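You operate a simulated robot arm through the tools that you are given. There is no shell and no other tool. Be economical: measure what you need, move in short steps, check, and stop when the job is done.

You run a simulated robot arm. Do the job below in one go: nothing can be reset, and whatever is moved stays where it is left.

JOB
Pick the parts box named on the white card and book it out.
Fine: put it in the kit tray, turn the selector to out, scan the box, hang the scanner up, press plus once, then book. Set down upright: what you pick out.
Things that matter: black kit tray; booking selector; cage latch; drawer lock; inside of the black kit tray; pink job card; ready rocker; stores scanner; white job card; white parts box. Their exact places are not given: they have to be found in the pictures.

It is judged by the outcome, as a careful person would: the job done as asked, and still so three seconds after it is handed in. It fails if anything else is knocked over, pushed out of place, dropped, spilled or broken.

ROBOT AND FRAMES
A 6-joint arm with a two-finger parallel gripper on a trunk, on a base that drives. Base frame: it is fixed to the floor where the robot stands at the start and does not move with it; the origin is under the middle of the robot, x ahead of it, y to its left, z up. Readings come in mm, rad, newtons and seconds.
With the tool pointing down near the work surface it reaches from about 180 to 840 mm from the robot's upright axis, wherever it stands. Its first joint turns from -2.897 to 2.897 rad. Places, roughly: black kit tray [500, -1250, 750]; booking selector [700, -1000, 1200]; cage latch [200, -1500, 1300]; drawer lock [800, -700, 1000]; inside of the black kit tray [400, -1300, 900]; pink job card [500, -1250, 1000]; ready rocker [800, -900, 1000]; stores scanner [500, -1500, 1500]; white job card [750, -1000, 1000]. Payload 3.91 kg.
Tool frame: the origin (TCP) lies between the finger pads and is the grasp point; the fingertips stand 30 mm ahead of it; z points along the fingers, y is the line along which they close. Largest opening 110 mm; finger width 20, thickness 10; the body of the gripper, 48 by 112 mm, starts 55 mm behind the TCP.
Orientation is that of the tool frame in the base frame, as [roll, pitch, yaw] about the fixed x, y, z axes, in that order (R = Rz(yaw) Ry(pitch) Rx(roll)). With the fingers straight down and closing along the base's y, the tool's x points along the base's -x, its y along +y and its z along -z.

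CONTROLS
- The arm moves only by the tool send_rows. Its argument "series" is a list of rows, each an object (a shift or turn left out is 0, a gripper value left out holds the last) with "travel": the shift along the base's x, y, z in units of 400 mm (1.0 is 400 mm), a list of three; "angular": the turn, a rotation vector about the base's x, y, z in units of 120 degrees (1.0 is 120 degrees), a list of three; "grip": the gripper command, from -1 (fully open) to 1 (shut), values between in proportion. In form: [{"travel": [dx, dy, dz], "angular": [ax, ay, az], "grip": grip}, ...]. A call has 1 to 12 rows; each row is the pose to reach, as a shift and turn from the pose commanded when the call began. A call with a number of a shift or a turn outside -1 to 1 is refused whole. Rows are played at 5 a second. More than 50 mm and 0.15 rad between two rows, or a gripper value outside its range, and nothing of the call is played. Where a pose cannot be reached the arm comes as near as it can. A force on the tool above 90 N (or 10 N above the force at the start of the call, whichever is more), or a blocked arm, ends the call early, and 0.2 s more pass. Each finger travels about 108 mm/s and halts on what it meets, pressing with about 45 N; the grip force reading is that of the motor and also rises with nothing between the fingers. The clock runs only during rows and for 0.2 s after the last one: add rows that repeat a pose to give the fingers time. It gives the time, the measured TCP pose, the force on the tool (base axes), the opening and the grip force at its end, in the units of the frame above (readings bear some noise), with the torque about the TCP (base axes, N m) and any sound that the robot's microphone picked up.
- Cameras (640 x 400 px; columns grow to the right, rows downward): "scene" is now at [-83.7, -32, 1534.3]; the picture's right is [-0.35, -0.94, 0.00], its down [-0.35, 0.13, -0.93] and it looks along [0.87, -0.32, -0.37] (base axes); focal length 253 px, centre (320, 200). "wrist" rides on the gripper at [77, 7, -114] in the tool frame; the picture's right is [-0.09, 1.00, 0.00], its down [-0.80, -0.07, -0.59] and it looks along [-0.59, -0.05, 0.80] (tool axes); focal length 270 px, centre (320, 200).
- camera(camera): a new picture of that camera. No time passes.
- move_column(by): slides the trunk up (or, below 0, down) by that many mm; the arm and the scene camera ride with it, the base frame stays. It gives what a move gives, with no picture.
- base_move(legs): drives the robot by 1 to 6 legs, each [ahead, left, turn to the left] in mm, mm and rad, along the robot's own axes; the way and the turn of a leg run together, so that a leg with both is an arc; at most 1500 mm and 3.142 rad a leg. The arm and the cameras ride along, it lands a little off, and it stops where it bumps. It gives what a move gives.
- pan_tilt(pan, tilt): turns the head with the scene camera to pan (to the left, within 1.501 rad either way) and tilt (down, from -0.506 to 1.204), counted from straight ahead of the robot. It gives what a move gives.
- probe_pixels(camera, pixels): there is no depth. For up to 12 entries [column, row, z] of the newest picture of that camera ("zoom" is the newest enlarged one), the place [x, y] in the base frame at which the ray of that pixel passes the height z, good to about 3 mm. No time passes.
- enlarge(camera, box): a new picture of the part [left, top, right, bottom] of that camera's present view, enlarged. No time passes.
- close_job(): hands the job in; it is judged then, once.

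Keep the steps short. Do not move on a guess: measure, check each grasp and each placing, and mend mistakes. In all there are 80 turns and 52 pictures (those below and enlarged ones count). Leave the gripper open and the arm clear of the work at the hand-in unless told otherwise, and finish with a single line.

The tools are called after "Call:" as a command line: name --argument value ..., lists and objects as JSON in quotes. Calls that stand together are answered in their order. send_rows: Moves the arm, as the interface text tells. Its arguments: {"type":"object","properties":{"series":{"type":"array","items":{"type":"object","properties":{"travel":{"type":"array","items":{"type":"number"}},"angular":{"type":"array","items":{"type":"number"}},"grip":{"type":"number"}}}}},"required":["series"]} The other tools are called the same way: move_column (by) slides the trunk up or down; base_move (legs) drives the base; pan_tilt (pan, tilt) turns the head that bears the scene camera; camera (camera) takes a picture; probe_pixels (camera, pixels) gives the place at which the rays of pixels pass given heights; enlarge (camera, box) takes an enlarged picture of a part of a camera's view; close_job () hands the job in.

At the start:

```text
clock: 0.0
ee_pos: [423.4, -98.8, 1325.3]
tool_rot: [-3.141, 0.0, -3.141]
force: [-0.2, -0.1, 0.0]
torque: [0.01, 0.01, -0.04]
width: 109.9
finger_force: 0.0
trunk travel left (down, up): [-450.0, 90.0]
robot x, y, heading: [1.4, -4.0, -0.001]
head pan, tilt: [-0.356, 0.379]
```

scene: 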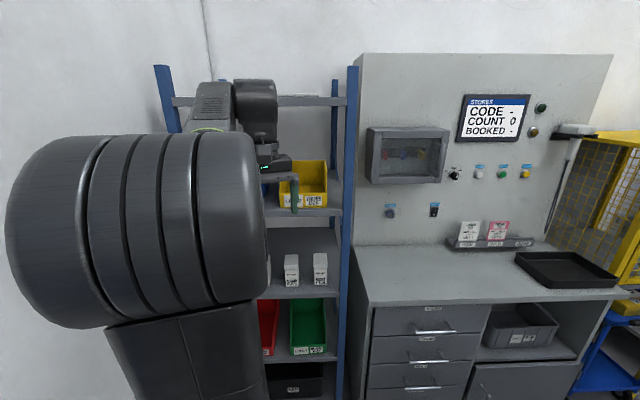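
wrist: 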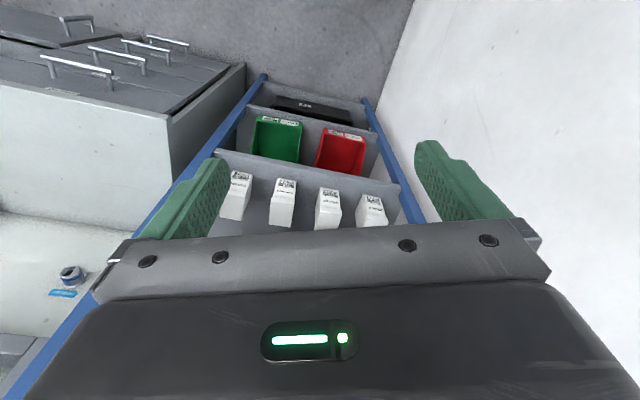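

I see the job cards near (470,232) and (498,230), and the panel around (460,150). I enlarge both to read them.

Call:
enlarge --camera "scene" --box '[430, 200, 560, 280]'

Call:
enlarge --camera "scene" --box '[360, 80, 600, 230]'

Call:
enlarge --camera "wrist" --box '[210, 90, 420, 235]'

```text
4.92 times, centred on (495, 240) of scene
```

zoom: 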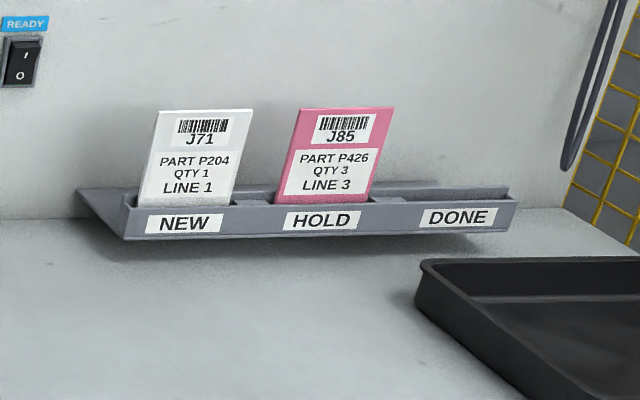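

```text
2.67 times, centred on (480, 155) of scene
```

zoom: 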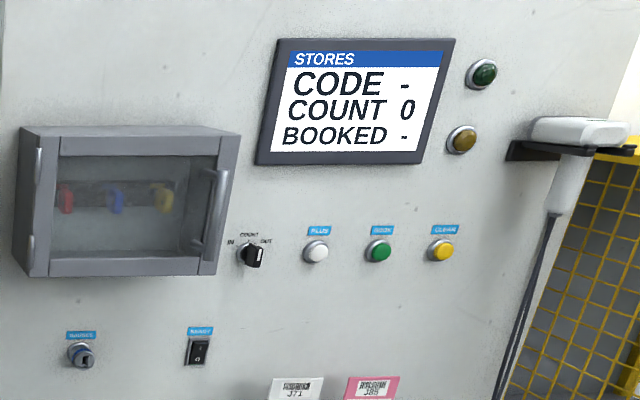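

```text
2.76 times, centred on (315, 162) of wrist
```

zoom: 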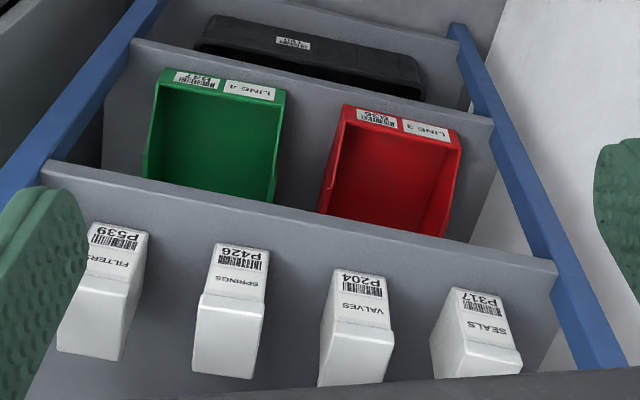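

White card: part P204, qty 1. The VALVES box P204 is third from left in the wrist picture. I probe the box line, the shelf lip and scene landmarks.

Call:
probe_pixels --camera "wrist" --pixels '[[284, 184, 1037], [329, 193, 1037], [373, 200, 1037], [241, 176, 1037], [216, 155, 920], [401, 189, 920]]'

Call:
pan_tilt --pan -0.9 --tilt 0.45

Call:
camera --camera "scene"

```text
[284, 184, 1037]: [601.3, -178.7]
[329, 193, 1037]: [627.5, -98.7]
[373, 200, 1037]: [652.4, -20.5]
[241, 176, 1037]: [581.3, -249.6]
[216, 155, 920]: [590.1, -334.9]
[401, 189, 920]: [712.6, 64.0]
```

```text
clock: 1.0
ee_pos: [422.8, -98.1, 1324.9]
tool_rot: [-3.141, -0.001, -3.142]
force: [0.2, 0.1, 1.0]
torque: [0.01, 0.02, -0.02]
width: 110.1
finger_force: 0.0
trunk travel left (down, up): [-450.0, 90.0]
robot x, y, heading: [1.1, -2.4, -0.002]
head pan, tilt: [-0.901, 0.45]
```

```text
46 pictures are left
```

scene: 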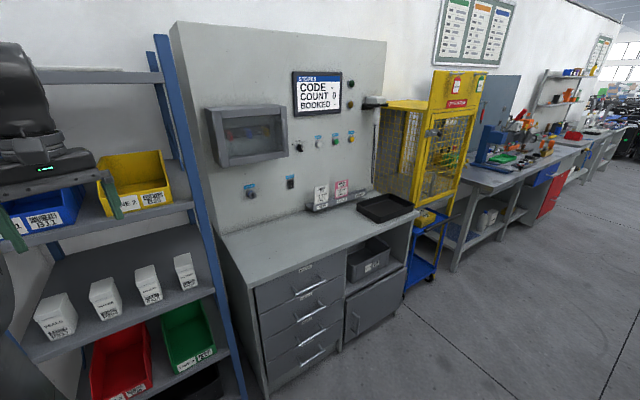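

The whole station is in view. I enlarge the shelf boxes, the panel and the scanner.

Call:
enlarge --camera "scene" --box '[0, 200, 240, 350]'

Call:
enlarge --camera "scene" --box '[280, 60, 420, 230]'

Call:
probe_pixels --camera "scene" --pixels '[[105, 322, 900], [152, 303, 900], [105, 322, 920], [221, 232, 840], [416, 212, 840], [268, 286, 840], [356, 207, 850], [391, 223, 850], [418, 208, 850]]'

```text
2.67 times, centred on (120, 275) of scene
```

zoom: 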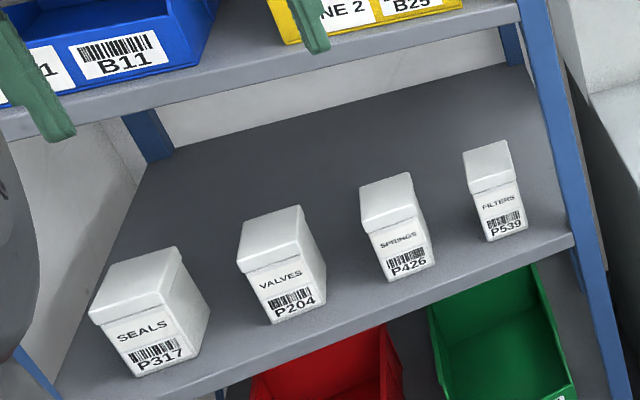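

```text
2.35 times, centred on (350, 145) of scene
```

zoom: 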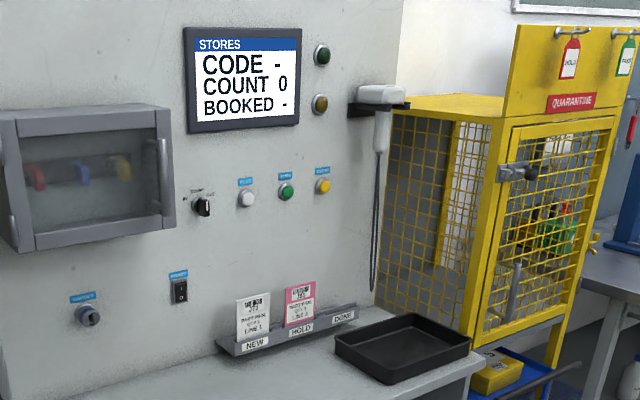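

```text
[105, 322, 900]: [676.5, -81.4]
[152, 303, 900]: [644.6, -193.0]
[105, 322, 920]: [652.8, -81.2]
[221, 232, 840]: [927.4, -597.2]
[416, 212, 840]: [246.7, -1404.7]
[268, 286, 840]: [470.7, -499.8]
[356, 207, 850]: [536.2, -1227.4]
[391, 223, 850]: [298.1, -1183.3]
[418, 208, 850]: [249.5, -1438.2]
```

I triangulate the P204 barcode from both cameras.

Call:
probe_pixels --camera "scene" --pixels '[[109.1, 312, 900], [109.1, 312, 1000], [113, 318, 900], [113, 318, 1000], [93.8, 293.5, 1000], [116.5, 286, 1000]]'

Call:
enlarge --camera "wrist" --box '[290, 160, 370, 230]'

Call:
probe_pixels --camera "wrist" --pixels '[[329, 193, 900], [329, 193, 1000], [331, 187, 900], [331, 187, 1000]]'

```text
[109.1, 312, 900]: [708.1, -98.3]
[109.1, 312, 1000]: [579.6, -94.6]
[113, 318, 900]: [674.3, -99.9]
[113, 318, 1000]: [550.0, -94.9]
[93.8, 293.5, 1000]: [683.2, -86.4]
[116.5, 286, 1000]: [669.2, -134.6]
```

```text
5.71 times, centred on (330, 195) of wrist
```

zoom: 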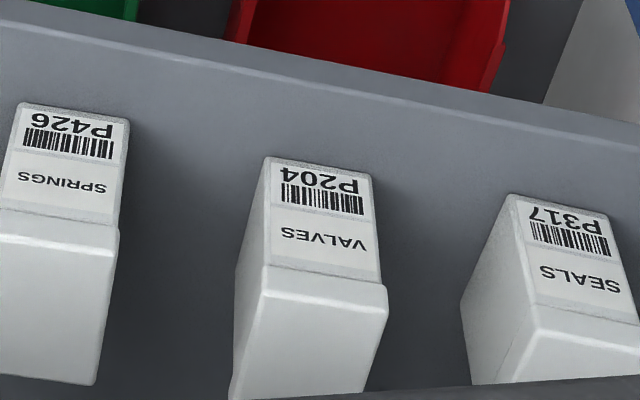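

```text
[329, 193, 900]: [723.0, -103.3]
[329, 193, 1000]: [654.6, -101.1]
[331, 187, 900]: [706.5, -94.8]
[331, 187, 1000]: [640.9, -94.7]
```

The boxes sit on a shelf at about z≈840, rotated about 18°, with P204's front near (749,-100). I square the base up to the shelf with a short drive, then look again.

Call:
base_move --legs '[[0, 0, -0.32], [90, 130, 0]]'

Call:
pan_tilt --pan -0.3 --tilt 0.6

Call:
camera --camera "scene"

Call:
camera --camera "wrist"

```text
clock: 3.4
ee_pos: [497.9, -130.4, 1324.6]
tool_rot: [-3.141, 0.0, 2.824]
force: [0.5, -0.1, 0.4]
torque: [0.05, 0.02, -0.03]
width: 110.3
finger_force: 0.1
trunk travel left (down, up): [-450.0, 90.0]
robot x, y, heading: [127.8, 94.5, -0.322]
head pan, tilt: [-0.901, 0.45]
```

```text
clock: 4.4
ee_pos: [497.8, -132.0, 1324.7]
tool_rot: [-3.141, 0.0, 2.824]
force: [-0.4, -0.3, -0.8]
torque: [-0.02, -0.02, 0.0]
width: 110.1
finger_force: 0.1
trunk travel left (down, up): [-450.0, 90.0]
robot x, y, heading: [127.7, 95.2, -0.315]
head pan, tilt: [-0.3, 0.6]
```

```text
42 pictures are left
```

scene: 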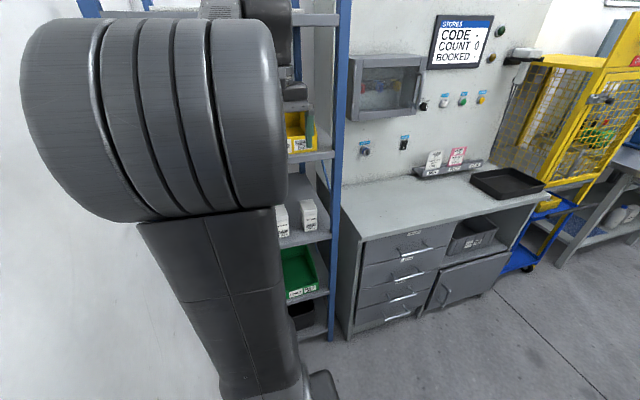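

```text
41 pictures are left
```

wrist: 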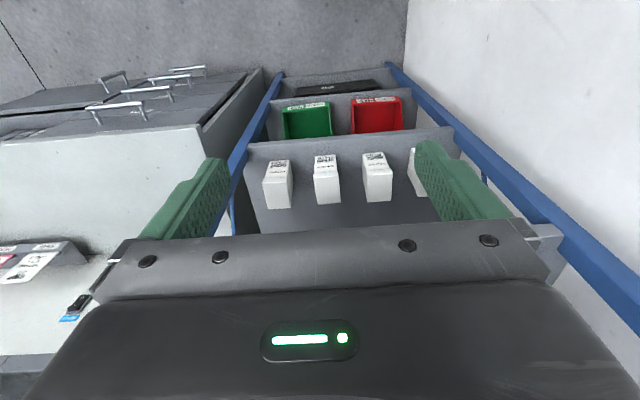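

I probe the barcodes and shelf lip at the estimated height to get the shelf's direction.

Call:
enlarge --camera "wrist" --box '[240, 125, 440, 225]'

Call:
probe_pixels --camera "wrist" --pixels '[[246, 147, 840], [452, 128, 840], [378, 156, 840], [378, 156, 860], [325, 159, 840], [278, 164, 840]]'

```text
3.20 times, centred on (340, 175) of wrist
```

zoom: 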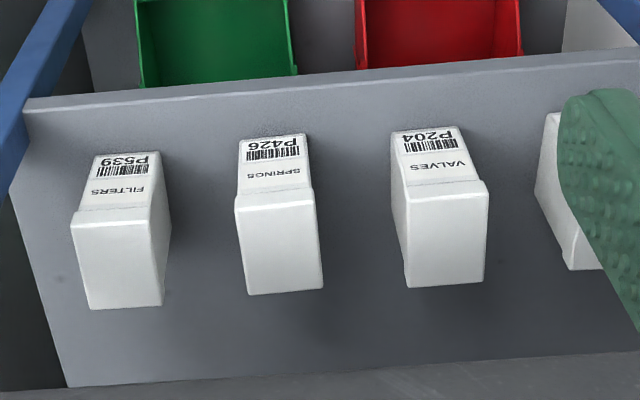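

```text
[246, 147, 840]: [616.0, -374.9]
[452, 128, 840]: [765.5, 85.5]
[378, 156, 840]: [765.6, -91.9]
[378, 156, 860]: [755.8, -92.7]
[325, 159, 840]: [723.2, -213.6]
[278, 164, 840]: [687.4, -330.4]
```

Call:
probe_pixels --camera "zoom" --pixels '[[396, 131, 840], [459, 125, 840], [404, 196, 920], [404, 196, 940], [404, 196, 960], [486, 185, 940], [486, 185, 960], [410, 286, 940], [484, 281, 940], [410, 286, 960]]'

Call:
probe_pixels --camera "scene" --pixels '[[308, 230, 840], [308, 230, 860], [308, 200, 940], [320, 240, 840]]'

```text
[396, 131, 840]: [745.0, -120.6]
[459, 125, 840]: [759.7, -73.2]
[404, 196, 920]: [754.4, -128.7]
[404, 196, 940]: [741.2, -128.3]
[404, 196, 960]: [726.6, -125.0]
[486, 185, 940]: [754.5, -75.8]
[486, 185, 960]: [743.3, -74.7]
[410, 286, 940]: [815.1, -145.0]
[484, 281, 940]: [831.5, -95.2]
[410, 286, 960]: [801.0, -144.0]
```

```text
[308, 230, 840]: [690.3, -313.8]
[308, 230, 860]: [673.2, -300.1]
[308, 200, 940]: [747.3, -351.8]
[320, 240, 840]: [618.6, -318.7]
```

P204 is about 49 mm wide, 74 deep and 97 high, centred near (787,-108) on z≈840, with shelf yaw about 0.317. I lower the TCP in front of the shelf and tilt the tool 45° forward.

Call:
send_rows --series '[{"travel": [0.0125, 0.0158, -0.0813], "angular": [-0.0098, -0.0297, 0], "grip": -1}, {"travel": [0.025, 0.0317, -0.1625], "angular": [-0.0195, -0.0593, 0]}, {"travel": [0.0375, 0.0475, -0.2438], "angular": [-0.0293, -0.089, 0]}, {"travel": [0.05, 0.0633, -0.325], "angular": [-0.039, -0.1187, 0]}, {"travel": [0.0625, 0.0792, -0.4063], "angular": [-0.0488, -0.1483, 0]}, {"travel": [0.075, 0.095, -0.4875], "angular": [-0.0585, -0.178, 0]}, {"travel": [0.0875, 0.1108, -0.5688], "angular": [-0.0683, -0.2077, 0]}, {"travel": [0.1, 0.1267, -0.65], "angular": [-0.078, -0.2373, 0]}, {"travel": [0.1125, 0.1425, -0.7313], "angular": [-0.0878, -0.267, 0]}, {"travel": [0.125, 0.1583, -0.8125], "angular": [-0.0975, -0.2967, 0]}, {"travel": [0.1375, 0.1742, -0.8938], "angular": [-0.1073, -0.3263, 0]}, {"travel": [0.15, 0.19, -0.975], "angular": [-0.117, -0.356, 0]}]'

Call:
camera --camera "wrist"

```text
clock: 7.0
ee_pos: [560.7, -54.3, 935.2]
tool_rot: [-3.137, 0.78, 2.836]
force: [0.5, 0.8, -0.7]
torque: [0.01, 0.0, 0.0]
width: 109.9
finger_force: 0.0
out of reach, approached as far as the arm can: row 10, 11
trunk travel left (down, up): [-450.0, 90.0]
robot x, y, heading: [124.4, 95.2, -0.318]
head pan, tilt: [-0.3, 0.6]
```

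```text
39 pictures are left
```

wrist: 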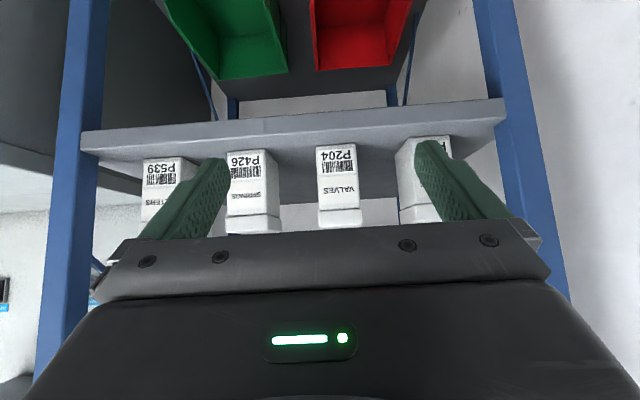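

Slightly at the reach limit. I raise the arm 120 mm and lower the trunk 150 mm, which gives TCP z≈905, then re-measure.

Call:
send_rows --series '[{"travel": [0, 0, 0.1]}, {"travel": [0, 0, 0.2]}, {"travel": [0, 0, 0.3]}, {"travel": [0, 0, 0.3]}]'

Call:
move_column --by -150

Call:
enlarge --camera "wrist" --box '[210, 80, 450, 230]'

```text
clock: 8.0
ee_pos: [559.3, -55.5, 977.7]
tool_rot: [3.14, 0.785, 2.824]
force: [-1.1, -0.2, -0.1]
torque: [-0.01, -0.01, 0.02]
width: 110.1
finger_force: 0.0
out of reach, approached as far as the arm can: row 2, 3, 4
trunk travel left (down, up): [-450.0, 90.0]
robot x, y, heading: [126.6, 94.1, -0.319]
head pan, tilt: [-0.3, 0.6]
```

```text
clock: 9.7
ee_pos: [559.1, -55.6, 826.9]
tool_rot: [3.14, 0.786, 2.825]
force: [0.7, 0.3, 0.5]
torque: [0.03, 0.01, 0.0]
width: 110.3
finger_force: 0.0
trunk travel left (down, up): [-300.0, 240.0]
robot x, y, heading: [126.8, 96.0, -0.314]
head pan, tilt: [-0.3, 0.6]
```

```text
2.67 times, centred on (330, 155) of wrist
```

zoom: 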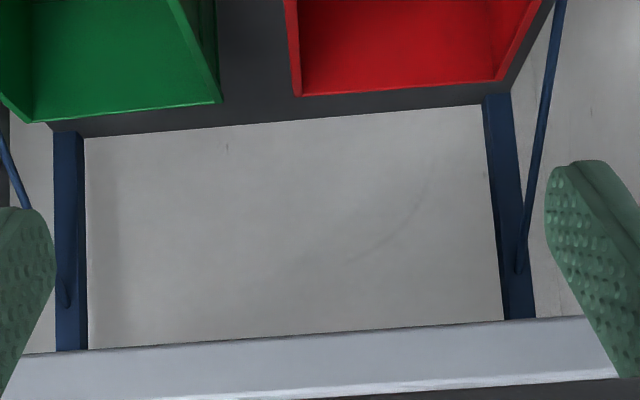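

The arm is folded too tightly this close in. I raise the trunk 78 mm to get the TCP at z≈905, then extend forward and see whether it reaches.

Call:
move_column --by 78

Call:
send_rows --series '[{"travel": [0.06, -0.02, 0]}, {"travel": [0.12, -0.035, 0]}, {"travel": [0.17, -0.05, 0]}, {"travel": [0.17, -0.05, 0]}]'

Call:
enlarge --camera "wrist" --box '[210, 80, 450, 230]'

```text
clock: 10.9
ee_pos: [558.0, -55.7, 906.1]
tool_rot: [-3.142, 0.786, 2.824]
force: [-1.1, 0.2, 0.1]
torque: [0.01, -0.03, 0.0]
width: 110.0
finger_force: 0.0
trunk travel left (down, up): [-378.0, 162.0]
robot x, y, heading: [125.2, 97.8, -0.316]
head pan, tilt: [-0.3, 0.6]
```

```text
clock: 11.9
ee_pos: [590.4, -65.5, 903.6]
tool_rot: [3.141, 0.793, 2.824]
force: [0.8, 0.0, 0.2]
torque: [-0.03, 0.03, 0.0]
width: 109.9
finger_force: 0.0
out of reach, approached as far as the arm can: row 2, 3, 4
trunk travel left (down, up): [-378.0, 162.0]
robot x, y, heading: [127.2, 92.8, -0.317]
head pan, tilt: [-0.3, 0.6]
```

```text
2.67 times, centred on (330, 155) of wrist
```

zoom: 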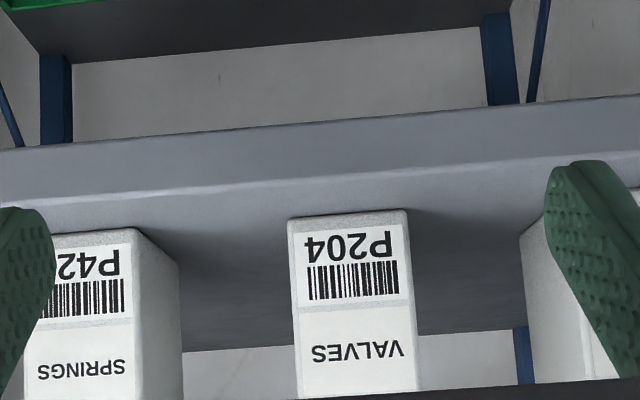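

Out of reach again when going outward. I look at the arm's posture with the head camera before choosing a different one.

Call:
pan_tilt --pan 0.0 --tilt 0.5

Call:
camera --camera "scene"

```text
clock: 12.7
ee_pos: [589.6, -65.8, 903.0]
tool_rot: [3.139, 0.791, 2.824]
force: [0.0, 0.4, -1.0]
torque: [0.0, 0.0, -0.04]
width: 109.8
finger_force: 0.0
trunk travel left (down, up): [-378.0, 162.0]
robot x, y, heading: [124.4, 90.4, -0.315]
head pan, tilt: [0.0, 0.499]
```

```text
36 pictures are left
```

scene: 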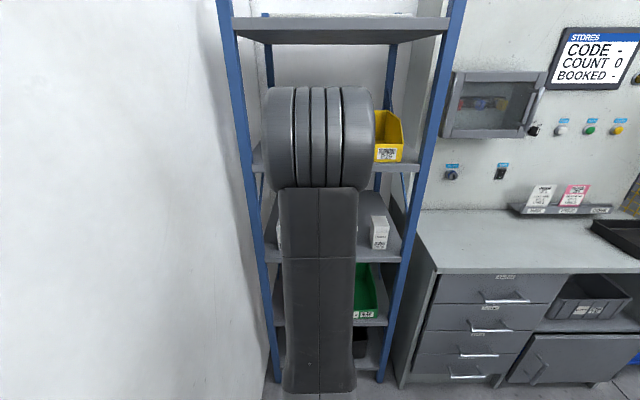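

The shoulder is low and the elbow high; reach with tilt improves when the TCP is low relative to the trunk. I raise the trunk fully, then bring the arm back down by the same amount.

Call:
move_column --by 160

Call:
send_rows --series '[{"travel": [0, 0, -0.1]}, {"travel": [0, 0, -0.2]}, {"travel": [0, 0, -0.3]}, {"travel": [0, 0, -0.4]}, {"travel": [0.06, -0.02, -0.4]}, {"travel": [0.12, -0.035, -0.4]}, {"travel": [0.12, -0.035, -0.4]}]'

```text
clock: 14.5
ee_pos: [589.9, -65.5, 1063.1]
tool_rot: [3.141, 0.79, 2.823]
force: [0.0, -0.7, 1.0]
torque: [-0.01, 0.01, 0.01]
width: 110.1
finger_force: 0.0
trunk travel left (down, up): [-538.0, 2.0]
robot x, y, heading: [124.8, 95.9, -0.316]
head pan, tilt: [0.0, 0.499]
```

```text
clock: 16.1
ee_pos: [637.6, -78.0, 903.9]
tool_rot: [3.139, 0.79, 2.825]
force: [-0.1, -1.0, -0.3]
torque: [-0.02, -0.03, 0.01]
width: 109.9
finger_force: 0.0
out of reach, approached as far as the arm can: row 1
trunk travel left (down, up): [-538.0, 2.0]
robot x, y, heading: [125.6, 94.8, -0.315]
head pan, tilt: [0.0, 0.499]
```

It reaches now. A wrist picture to check alignment with P204.

Call:
camera --camera "wrist"

Call:
probe_pixels --camera "wrist" --pixels '[[320, 200, 840]]'

```text
35 pictures are left
```

wrist: 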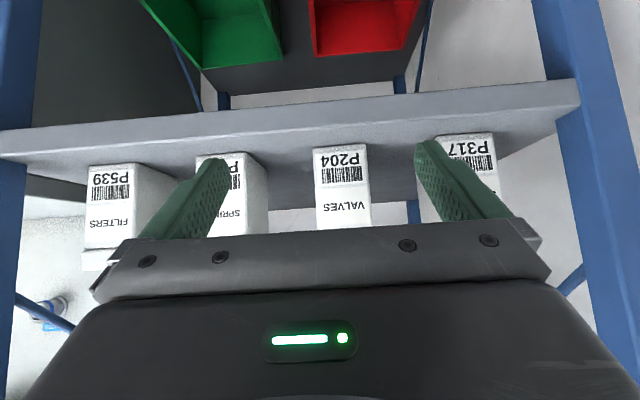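

```text
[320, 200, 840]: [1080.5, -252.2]
```

Call:
probe_pixels --camera "wrist" --pixels '[[313, 149, 840], [366, 144, 840], [313, 149, 845], [316, 228, 920], [373, 222, 920], [89, 166, 840], [480, 134, 840]]'

```text
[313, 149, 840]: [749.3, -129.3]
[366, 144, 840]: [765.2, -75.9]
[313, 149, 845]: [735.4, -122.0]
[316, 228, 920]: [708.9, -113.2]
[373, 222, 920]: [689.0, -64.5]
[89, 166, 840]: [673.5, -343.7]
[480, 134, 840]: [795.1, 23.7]
```

P204's front is at n≈747 and I need about +15 mm sideways and +146 mm ahead. I move in along the shelf normal with the fingers open.

Call:
send_rows --series '[{"travel": [0.012, 0.037, 0]}, {"travel": [0.1, 0.008, 0]}, {"travel": [0.19, -0.02, 0]}, {"travel": [0.275, -0.048, 0]}, {"travel": [0.359, -0.077, 0]}, {"travel": [0.359, -0.077, 0]}]'

Call:
camera --camera "wrist"

```text
clock: 17.5
ee_pos: [783.4, -109.4, 904.1]
tool_rot: [3.138, 0.791, 2.824]
force: [0.2, -0.4, 0.1]
torque: [-0.01, 0.01, 0.02]
width: 109.9
finger_force: 0.1
trunk travel left (down, up): [-538.0, 2.0]
robot x, y, heading: [128.6, 91.0, -0.319]
head pan, tilt: [0.0, 0.499]
```

```text
34 pictures are left
```

wrist: 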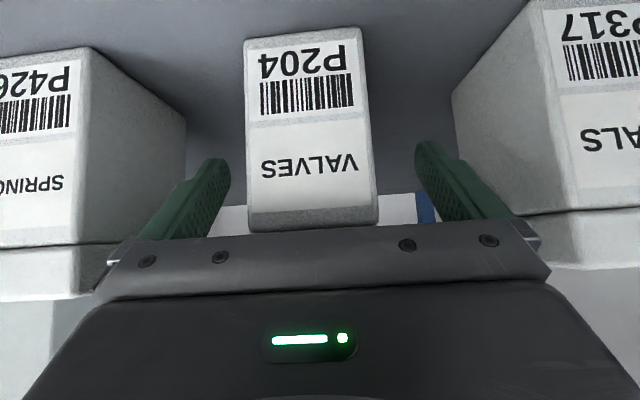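

The box is between the fingers, about 4 mm off to one side. I trim 4 mm and close.

Call:
send_rows --series '[{"travel": [-0.003, -0.0095, 0], "grip": -1}, {"travel": [-0.003, -0.0095, 0], "grip": 1}, {"travel": [-0.003, -0.0095, 0], "grip": 1}, {"travel": [-0.003, -0.0095, 0], "grip": 1}, {"travel": [-0.003, -0.0095, 0], "grip": 1}]'

```text
clock: 18.7
ee_pos: [780.6, -113.0, 903.9]
tool_rot: [3.139, 0.79, 2.825]
force: [-0.4, -0.8, 1.7]
torque: [-0.06, -0.01, 0.03]
width: 54.7
finger_force: 45.1
trunk travel left (down, up): [-538.0, 2.0]
robot x, y, heading: [127.5, 95.9, -0.32]
head pan, tilt: [0.0, 0.499]
```

Gripped at 54.7 mm on the lid rim. I lift 25 mm and check.

Call:
send_rows --series '[{"travel": [0, 0, 0.03]}, {"travel": [0, 0, 0.0625]}, {"travel": [0, 0, 0.0625]}]'

Call:
camera --camera "wrist"

```text
clock: 19.5
ee_pos: [781.4, -112.6, 928.6]
tool_rot: [3.14, 0.792, 2.823]
force: [-0.1, 0.1, 0.9]
torque: [-0.06, -0.08, 0.0]
width: 54.5
finger_force: 45.0
trunk travel left (down, up): [-538.0, 2.0]
robot x, y, heading: [125.4, 93.6, -0.321]
head pan, tilt: [0.0, 0.499]
```

```text
33 pictures are left
```

wrist: 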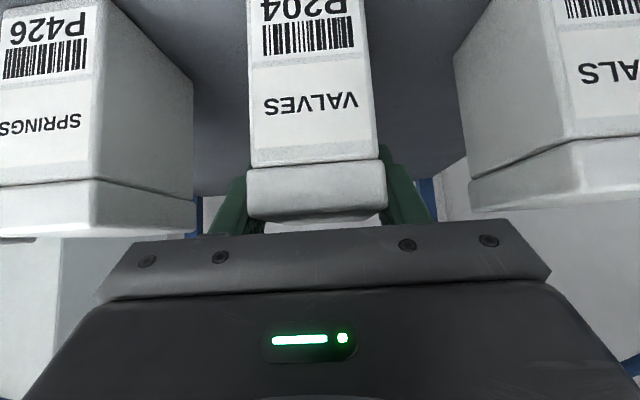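

Unclear whether P204 rose with the fingers. I lift another 15 mm and compare.

Call:
send_rows --series '[{"travel": [0, 0, 0.02]}, {"travel": [0, 0, 0.0375]}, {"travel": [0, 0, 0.0375]}]'

Call:
camera --camera "wrist"

```text
clock: 20.3
ee_pos: [781.6, -114.0, 943.4]
tool_rot: [3.138, 0.79, 2.823]
force: [-0.3, 0.7, -0.8]
torque: [-0.01, 0.0, 0.0]
width: 55.1
finger_force: 44.7
trunk travel left (down, up): [-538.0, 2.0]
robot x, y, heading: [124.7, 96.0, -0.316]
head pan, tilt: [0.0, 0.499]
```

```text
32 pictures are left
```

wrist: 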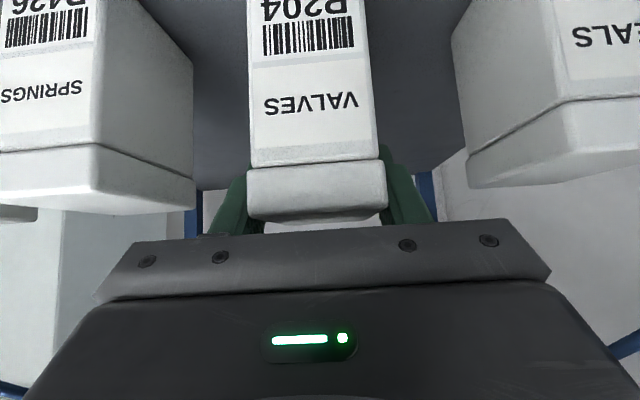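

P204 is held firmly now, since it kept its place in the picture while the neighbours moved. I draw it straight out along the shelf normal.

Call:
send_rows --series '[{"travel": [-0.095, 0.031, 0.01]}, {"travel": [-0.19, 0.062, 0.02]}, {"travel": [-0.285, 0.093, 0.02]}, {"travel": [-0.38, 0.124, 0.02]}, {"travel": [-0.38, 0.124, 0.02]}]'

Call:
base_move --legs '[[-350, 0, 0], [0, 0, 0.118]]'

Call:
pan_tilt --pan -0.7 --tilt 0.35

Call:
camera --camera "scene"

```text
clock: 21.5
ee_pos: [628.5, -63.1, 950.1]
tool_rot: [3.14, 0.791, 2.825]
force: [0.2, -0.5, -2.3]
torque: [0.0, 0.0, 0.0]
width: 54.7
finger_force: 45.4
trunk travel left (down, up): [-538.0, 2.0]
robot x, y, heading: [124.5, 94.8, -0.316]
head pan, tilt: [0.0, 0.499]
```

```text
clock: 23.9
ee_pos: [303.1, 33.1, 949.1]
tool_rot: [-3.141, 0.789, 2.809]
force: [-0.4, 0.2, -1.5]
torque: [-0.03, 0.02, 0.01]
width: 54.6
finger_force: 45.1
trunk travel left (down, up): [-538.0, 2.0]
robot x, y, heading: [-196.2, 201.3, -0.33]
head pan, tilt: [0.0, 0.499]
stopped in leg 1: the robot was blocked; the commanded pose is now the measured one
```

```text
clock: 24.9
ee_pos: [305.0, 32.8, 949.5]
tool_rot: [3.141, 0.79, 2.808]
force: [-0.9, -1.3, -1.2]
torque: [0.01, 0.0, 0.02]
width: 54.6
finger_force: 44.7
trunk travel left (down, up): [-538.0, 2.0]
robot x, y, heading: [-194.0, 201.0, -0.33]
head pan, tilt: [-0.7, 0.351]
```

```text
31 pictures are left
```

scene: 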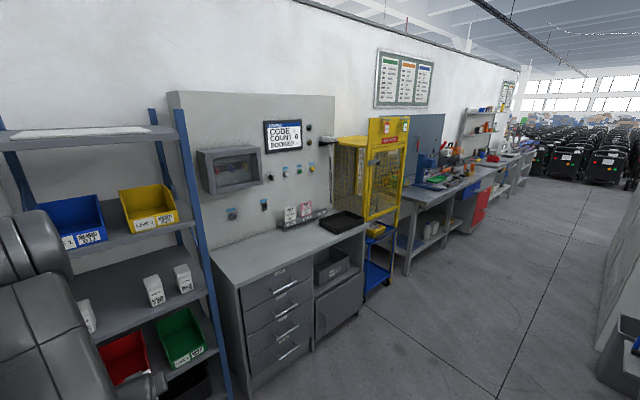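

The base bumped something behind it. I move forward 60 mm and look to the right rear before going further.

Call:
base_move --legs '[[60, 0, 0]]'

Call:
pan_tilt --pan -1.5 --tilt 0.5

Call:
camera --camera "scene"

```text
clock: 25.9
ee_pos: [362.3, 12.7, 949.8]
tool_rot: [3.141, 0.788, 2.808]
force: [0.8, -0.2, -1.8]
torque: [0.0, -0.01, 0.03]
width: 54.9
finger_force: 44.9
trunk travel left (down, up): [-538.0, 2.0]
robot x, y, heading: [-138.6, 181.8, -0.335]
head pan, tilt: [-0.7, 0.351]
```

```text
clock: 27.1
ee_pos: [364.1, 13.2, 950.1]
tool_rot: [3.139, 0.791, 2.808]
force: [-0.4, 0.0, -2.3]
torque: [-0.03, 0.02, 0.01]
width: 54.7
finger_force: 45.0
trunk travel left (down, up): [-538.0, 2.0]
robot x, y, heading: [-140.0, 180.6, -0.341]
head pan, tilt: [-1.499, 0.499]
```

```text
30 pictures are left
```

scene: 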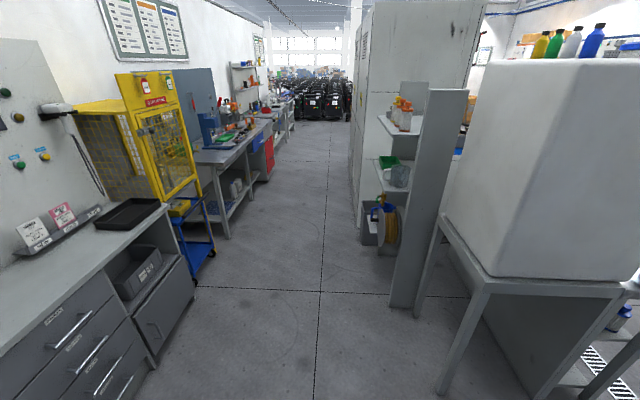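

There is equipment across the aisle. I probe the floor points of the stand leg, the cabinet, and the bench foot, plus the tray corners.

Call:
probe_pixels --camera "scene" --pixels '[[438, 392, 0], [392, 305, 0], [195, 292, 0], [212, 256, 0], [150, 370, 0], [165, 204, 875], [95, 227, 875], [133, 198, 875], [162, 211, 840], [357, 230, 0], [487, 290, 840], [445, 220, 840]]'

Call:
enlarge --camera "scene" --box '[0, 170, 200, 295]'

```text
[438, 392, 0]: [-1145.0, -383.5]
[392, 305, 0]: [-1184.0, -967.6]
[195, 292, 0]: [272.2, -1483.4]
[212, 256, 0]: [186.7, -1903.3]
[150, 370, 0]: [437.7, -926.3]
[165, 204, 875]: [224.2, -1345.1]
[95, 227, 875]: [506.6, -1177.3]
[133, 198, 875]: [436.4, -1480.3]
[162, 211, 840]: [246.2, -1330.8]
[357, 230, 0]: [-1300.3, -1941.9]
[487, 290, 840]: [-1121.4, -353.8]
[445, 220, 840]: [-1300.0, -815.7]
```

```text
3.20 times, centred on (100, 232) of scene
```

zoom: 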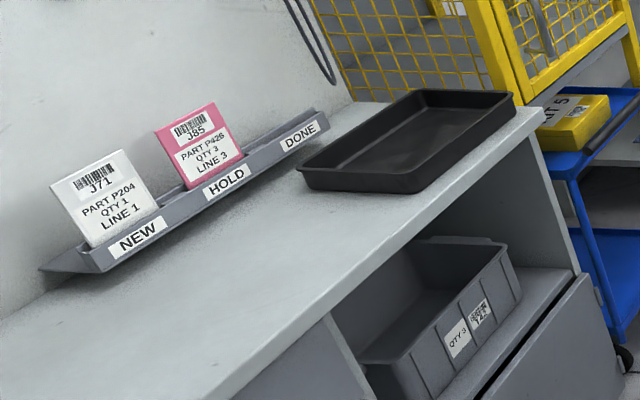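

Call:
probe_pixels --camera "zoom" --pixels '[[303, 170, 875], [396, 178, 875], [515, 96, 875], [425, 91, 875], [205, 398, 840], [545, 112, 840], [40, 268, 840], [330, 110, 840], [320, 172, 848], [470, 105, 848]]'

```text
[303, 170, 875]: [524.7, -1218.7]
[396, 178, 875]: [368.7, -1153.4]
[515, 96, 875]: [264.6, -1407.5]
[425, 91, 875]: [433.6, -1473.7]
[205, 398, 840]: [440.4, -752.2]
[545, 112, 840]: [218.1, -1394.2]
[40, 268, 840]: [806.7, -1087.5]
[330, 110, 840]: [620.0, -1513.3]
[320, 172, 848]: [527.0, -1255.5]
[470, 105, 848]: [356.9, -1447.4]
```

The tray centre is near (398,-1313), yaw about 0.35–0.4, and the current heading suits it. I raise the box 60 mm, strafe right and drive partly in.

Call:
send_rows --series '[{"travel": [0, 0, 0.075]}, {"travel": [0, 0, 0.15]}, {"travel": [0, 0, 0.15]}]'

Call:
base_move --legs '[[0, -1230, 0], [300, 0, 0]]'

Call:
pan_tilt --pan -0.2 --tilt 0.55

Call:
camera --camera "scene"

```text
clock: 27.9
ee_pos: [363.5, 13.4, 1009.6]
tool_rot: [3.14, 0.791, 2.808]
force: [0.1, -0.7, -2.4]
torque: [0.0, 0.03, -0.03]
width: 54.6
finger_force: 45.5
trunk travel left (down, up): [-538.0, 2.0]
robot x, y, heading: [-138.4, 177.5, -0.331]
head pan, tilt: [-1.499, 0.499]
```

```text
clock: 35.7
ee_pos: [229.5, -1246.2, 1008.1]
tool_rot: [3.14, 0.789, 2.791]
force: [1.1, -0.1, -1.7]
torque: [0.02, 0.02, 0.0]
width: 54.5
finger_force: 45.5
trunk travel left (down, up): [-538.0, 2.0]
robot x, y, heading: [-264.2, -1074.4, -0.348]
head pan, tilt: [-1.499, 0.499]
```

```text
clock: 37.1
ee_pos: [230.3, -1246.3, 1008.0]
tool_rot: [3.138, 0.791, 2.792]
force: [0.1, 0.0, -2.3]
torque: [0.0, 0.01, 0.01]
width: 54.6
finger_force: 44.8
trunk travel left (down, up): [-538.0, 2.0]
robot x, y, heading: [-265.2, -1072.3, -0.348]
head pan, tilt: [-0.201, 0.55]
```

```text
28 pictures are left
```

scene: 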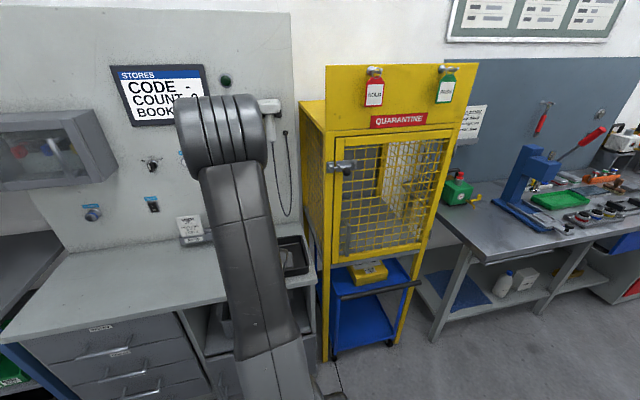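

The arm hides the tray from the head camera, so I use the wrist view.

Call:
camera --camera "wrist"

Call:
enlarge --camera "scene" --box '[80, 50, 320, 300]'

```text
27 pictures are left
```

wrist: 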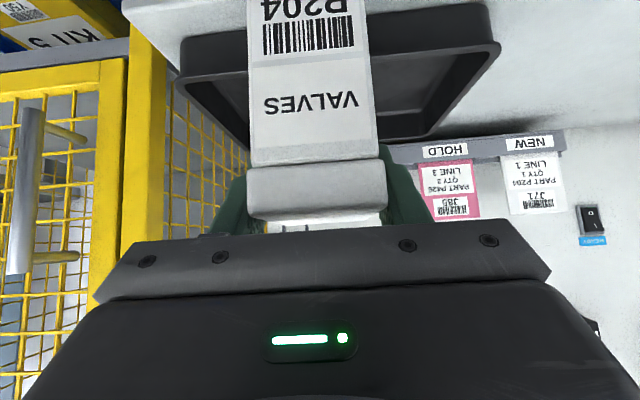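

```text
1.60 times, centred on (200, 175) of scene
```

zoom: 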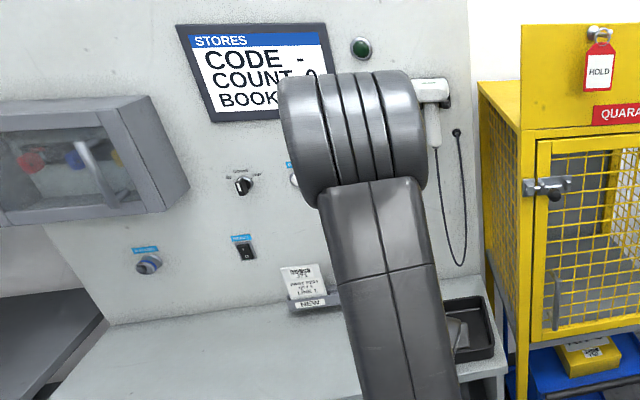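

Call:
probe_pixels --camera "wrist" --pixels '[[498, 44, 875], [182, 75, 875], [425, 138, 875], [490, 36, 875], [185, 38, 840], [185, 38, 875], [425, 138, 840], [385, 145, 840], [560, 135, 860]]'

```text
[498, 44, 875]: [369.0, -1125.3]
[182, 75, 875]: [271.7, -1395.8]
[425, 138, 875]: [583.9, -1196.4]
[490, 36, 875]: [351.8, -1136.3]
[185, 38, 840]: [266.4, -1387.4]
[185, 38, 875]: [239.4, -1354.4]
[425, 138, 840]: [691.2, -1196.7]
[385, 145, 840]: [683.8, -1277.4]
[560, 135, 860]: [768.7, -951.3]
```

The tray centre is confirmed near (398,-1308). I move the box over it at height, about 172 mm ahead, and then check.

Call:
send_rows --series '[{"travel": [0.1, -0.037, 0]}, {"travel": [0.2, -0.074, 0]}, {"travel": [0.3, -0.111, 0]}, {"travel": [0.4025, -0.15, 0]}, {"travel": [0.4025, -0.15, -0.05]}, {"travel": [0.4025, -0.15, -0.05]}]'

Call:
camera --camera "wrist"

```text
clock: 38.5
ee_pos: [323.5, -1290.1, 1003.9]
tool_rot: [3.14, 0.802, 2.789]
force: [-0.1, 0.6, -2.3]
torque: [0.01, -0.02, 0.0]
width: 54.6
finger_force: 45.1
out of reach, approached as far as the arm can: row 3, 4, 5, 6
trunk travel left (down, up): [-538.0, 2.0]
robot x, y, heading: [-267.2, -1071.0, -0.353]
head pan, tilt: [-0.201, 0.55]
```

```text
25 pictures are left
```

wrist: 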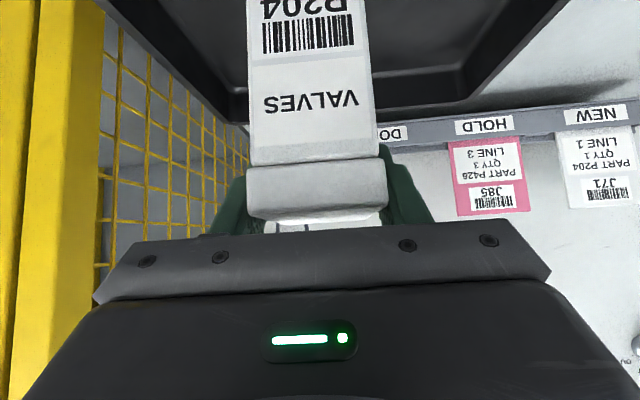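

The arm reaches its limit at this height. The base drives the remaining 72 mm ahead instead.

Call:
base_move --legs '[[72, 0, 0]]'

Call:
send_rows --series '[{"travel": [0, 0, -0.07]}, {"travel": [0, 0, -0.12]}, {"travel": [0, 0, -0.12]}]'

Call:
camera --camera "wrist"

```text
clock: 39.6
ee_pos: [391.7, -1316.4, 1004.0]
tool_rot: [3.14, 0.8, 2.789]
force: [0.9, 0.3, -2.0]
torque: [-0.01, 0.02, -0.01]
width: 54.4
finger_force: 45.3
trunk travel left (down, up): [-538.0, 2.0]
robot x, y, heading: [-204.2, -1095.5, -0.352]
head pan, tilt: [-0.201, 0.55]
```

```text
clock: 40.4
ee_pos: [391.8, -1314.4, 956.0]
tool_rot: [3.141, 0.802, 2.791]
force: [0.0, 0.9, -2.4]
torque: [0.0, -0.01, -0.01]
width: 54.6
finger_force: 45.1
trunk travel left (down, up): [-538.0, 2.0]
robot x, y, heading: [-202.0, -1096.6, -0.349]
head pan, tilt: [-0.201, 0.55]
```

```text
24 pictures are left
```

wrist: 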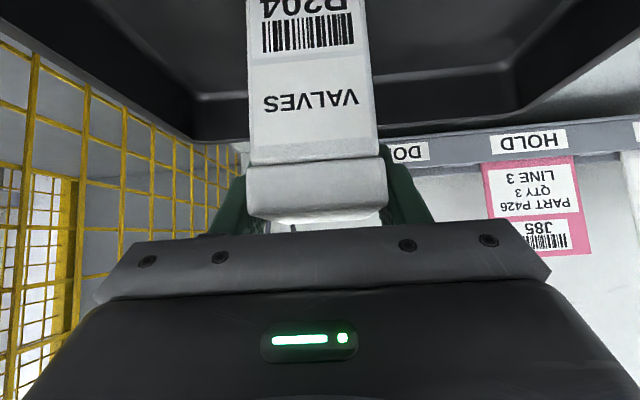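

Call:
probe_pixels --camera "wrist" --pixels '[[198, 95, 846], [505, 63, 846], [198, 142, 875], [520, 110, 875]]'

```text
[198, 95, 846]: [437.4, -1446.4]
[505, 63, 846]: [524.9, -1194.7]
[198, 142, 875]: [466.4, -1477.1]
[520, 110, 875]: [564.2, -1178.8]
```

The box is well inside the tray floor, with about 40 mm or more of clearance on every side. I lower it gradually and watch the force.

Call:
send_rows --series '[{"travel": [0, 0, -0.02]}, {"travel": [0, 0, -0.04]}, {"travel": [0, 0, -0.04]}]'

Call:
send_rows --series '[{"travel": [0, 0, -0.01]}, {"travel": [0, 0, -0.01]}]'

Call:
send_rows --series '[{"travel": [0, 0, -0.01]}, {"travel": [0, 0, -0.01]}]'

Call:
send_rows --series '[{"travel": [0, 0, -0.01]}, {"travel": [0, 0, -0.01]}]'

```text
clock: 41.2
ee_pos: [391.5, -1314.3, 944.8]
tool_rot: [3.141, 0.81, 2.787]
force: [0.5, -0.1, 26.1]
torque: [0.27, 0.87, 0.0]
width: 54.8
finger_force: 44.8
trunk travel left (down, up): [-538.0, 2.0]
robot x, y, heading: [-204.9, -1095.5, -0.349]
head pan, tilt: [-0.201, 0.55]
```

```text
clock: 41.8
ee_pos: [389.5, -1313.2, 938.1]
tool_rot: [3.14, 0.807, 2.788]
force: [6.7, -1.5, 33.5]
torque: [-0.24, -0.24, 0.04]
width: 54.3
finger_force: 45.1
trunk travel left (down, up): [-538.0, 2.0]
robot x, y, heading: [-202.6, -1097.2, -0.348]
head pan, tilt: [-0.201, 0.55]
```

```text
clock: 42.4
ee_pos: [388.3, -1315.4, 934.9]
tool_rot: [3.14, 0.805, 2.79]
force: [2.8, 0.1, 35.2]
torque: [0.07, 0.09, 0.13]
width: 54.5
finger_force: 44.8
trunk travel left (down, up): [-538.0, 2.0]
robot x, y, heading: [-200.3, -1095.0, -0.35]
head pan, tilt: [-0.201, 0.55]
```

```text
clock: 43.0
ee_pos: [387.7, -1315.2, 931.0]
tool_rot: [3.141, 0.805, 2.789]
force: [-1.4, 2.5, 34.2]
torque: [-0.09, 0.15, -0.06]
width: 54.7
finger_force: 44.9
trunk travel left (down, up): [-538.0, 2.0]
robot x, y, heading: [-200.9, -1097.4, -0.349]
head pan, tilt: [-0.201, 0.55]
```

The box has been in contact since about z 943 and the pads have slid along it a little. I look before opening.

Call:
camera --camera "wrist"

```text
23 pictures are left
```

wrist: 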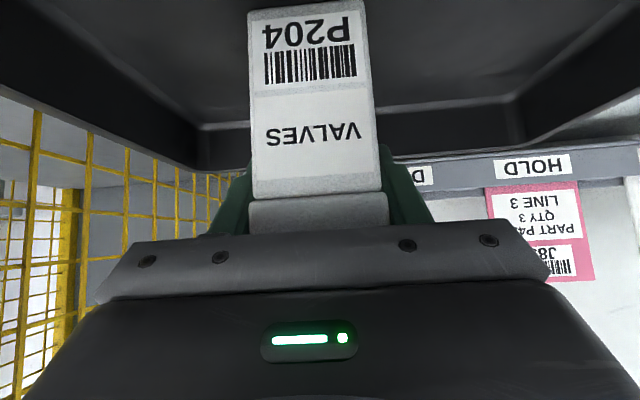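

The box is standing upright. I open, then back away along the tool axis, up and back.

Call:
send_rows --series '[{"travel": [0, 0, 0.003], "grip": 0.5}, {"travel": [0, 0, 0.003], "grip": -1}, {"travel": [0, 0, 0.003], "grip": -1}, {"travel": [0, 0, 0.003], "grip": -1}, {"travel": [-0.06, 0.022, 0.06], "grip": -1}, {"travel": [-0.12, 0.044, 0.12], "grip": -1}, {"travel": [-0.18, 0.066, 0.17], "grip": -1}, {"travel": [-0.24, 0.088, 0.17]}, {"travel": [-0.3, 0.11, 0.17]}, {"travel": [-0.3, 0.11, 0.17]}]'

Call:
camera --camera "wrist"

```text
clock: 45.2
ee_pos: [269.7, -1272.1, 995.5]
tool_rot: [3.139, 0.801, 2.788]
force: [0.1, -0.2, 0.4]
torque: [0.01, 0.01, 0.01]
width: 110.0
finger_force: 0.1
trunk travel left (down, up): [-538.0, 2.0]
robot x, y, heading: [-201.4, -1096.6, -0.352]
head pan, tilt: [-0.201, 0.55]
```

```text
22 pictures are left
```

wrist: 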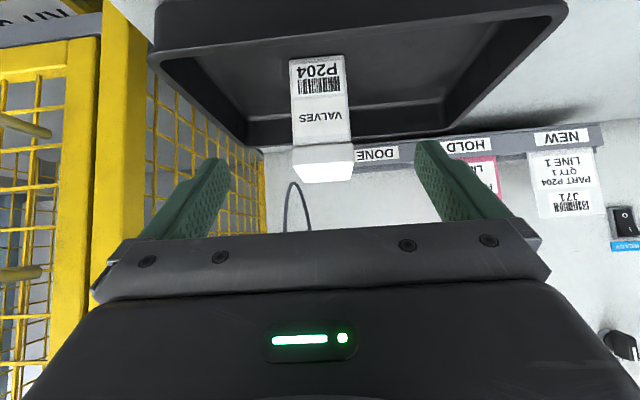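

P204 stands upright in the tray. Next the panel: I strafe left 400 mm, tilt the tool to horizontal, and look.

Call:
base_move --legs '[[-60, 0, 0], [0, 400, 0]]'

Call:
send_rows --series '[{"angular": [-0.0238, -0.0656, 0], "travel": [0, 0, 0.05]}, {"angular": [-0.0477, -0.1312, 0], "travel": [0, 0, 0.1]}, {"angular": [-0.0715, -0.1968, 0], "travel": [0, 0, 0.15]}, {"angular": [-0.0953, -0.2625, 0], "travel": [0, 0, 0.2]}, {"angular": [-0.1191, -0.328, 0], "travel": [0, 0, 0.25]}, {"angular": [-0.129, -0.3545, 0], "travel": [0, 0, 0.25]}, {"angular": [-0.129, -0.3545, 0], "travel": [0, 0, 0.25]}]'

Call:
pan_tilt --pan -0.35 --tilt 0.3

Call:
camera --camera "scene"

```text
clock: 48.2
ee_pos: [353.6, -869.7, 995.3]
tool_rot: [3.141, 0.802, 2.785]
force: [-0.2, 0.6, 0.1]
torque: [-0.03, -0.01, 0.01]
width: 110.1
finger_force: 0.0
trunk travel left (down, up): [-538.0, 2.0]
robot x, y, heading: [-114.6, -696.0, -0.355]
head pan, tilt: [-0.201, 0.55]
```

```text
clock: 49.9
ee_pos: [354.3, -871.5, 1094.7]
tool_rot: [0.253, 1.548, -0.1]
force: [0.5, -0.4, -0.5]
torque: [0.03, -0.01, -0.01]
width: 110.3
finger_force: 0.0
trunk travel left (down, up): [-538.0, 2.0]
robot x, y, heading: [-115.1, -697.8, -0.357]
head pan, tilt: [-0.201, 0.55]
```

```text
clock: 50.6
ee_pos: [354.2, -870.8, 1095.7]
tool_rot: [0.259, 1.549, -0.095]
force: [0.9, 0.3, 0.1]
torque: [-0.04, -0.04, -0.01]
width: 110.0
finger_force: 0.1
trunk travel left (down, up): [-538.0, 2.0]
robot x, y, heading: [-115.3, -693.1, -0.354]
head pan, tilt: [-0.351, 0.3]
```

```text
21 pictures are left
```

scene: 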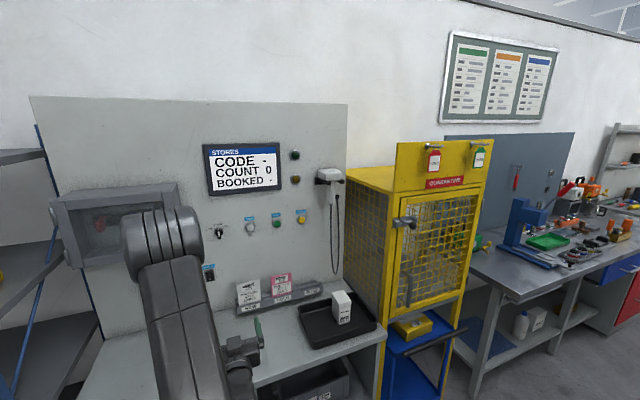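

The tool is horizontal and the panel is visible. I enlarge the selector and scanner region.

Call:
enlarge --camera "scene" --box '[200, 140, 360, 280]'

Call:
camera --camera "wrist"

```text
2.86 times, centred on (280, 210) of scene
```

zoom: 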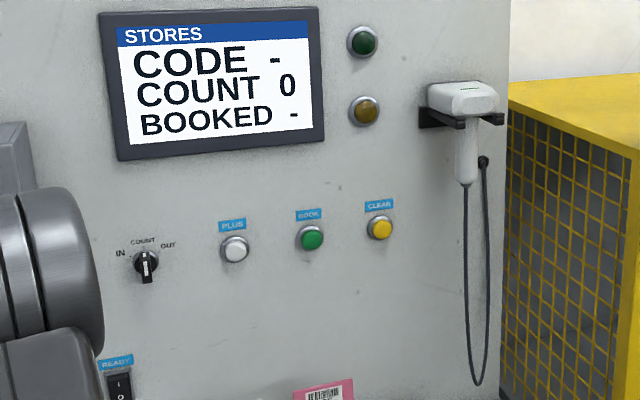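

```text
19 pictures are left
```

wrist: 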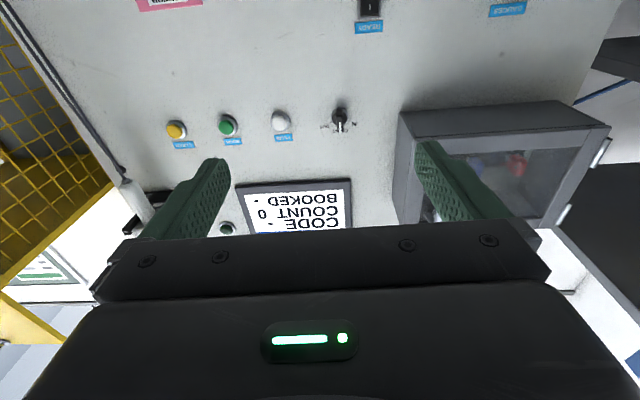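

I triangulate the selector and buttons from both cameras.

Call:
probe_pixels --camera "scene" --pixels '[[219.5, 231, 1100], [219.5, 231, 1200], [250.3, 227.1, 1100], [250.3, 227.1, 1200], [276.5, 223.3, 1100], [276.5, 223.3, 1200], [333, 177, 1300], [333, 177, 1400], [334, 190, 1300]]'

Call:
probe_pixels --camera "wrist" --pixels '[[340, 118, 1150], [340, 118, 1250], [281, 122, 1150], [281, 122, 1250], [228, 126, 1150], [228, 126, 1250]]'

Call:
enlarge --camera "wrist" --box '[120, 80, 380, 240]'

```text
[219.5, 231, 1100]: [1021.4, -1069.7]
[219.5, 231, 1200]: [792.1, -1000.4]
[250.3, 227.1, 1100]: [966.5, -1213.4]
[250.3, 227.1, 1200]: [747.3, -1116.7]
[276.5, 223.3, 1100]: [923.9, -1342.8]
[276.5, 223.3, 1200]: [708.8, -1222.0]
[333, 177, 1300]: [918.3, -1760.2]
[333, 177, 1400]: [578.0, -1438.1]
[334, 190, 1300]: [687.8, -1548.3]
```

```text
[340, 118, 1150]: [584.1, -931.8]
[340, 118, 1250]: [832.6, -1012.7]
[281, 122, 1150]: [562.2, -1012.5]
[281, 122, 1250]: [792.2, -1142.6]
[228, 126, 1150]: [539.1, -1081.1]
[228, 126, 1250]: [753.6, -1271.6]
```

```text
2.46 times, centred on (250, 160) of wrist
```

zoom: 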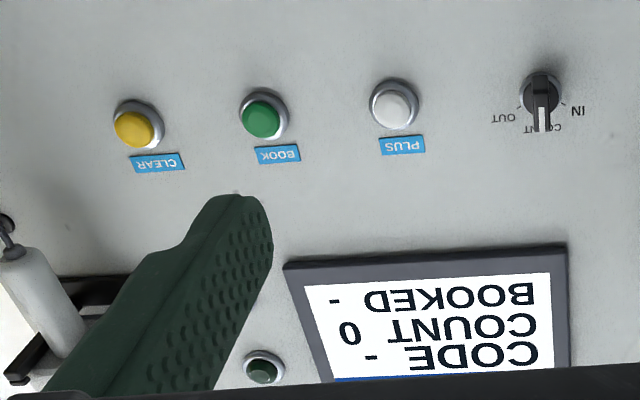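

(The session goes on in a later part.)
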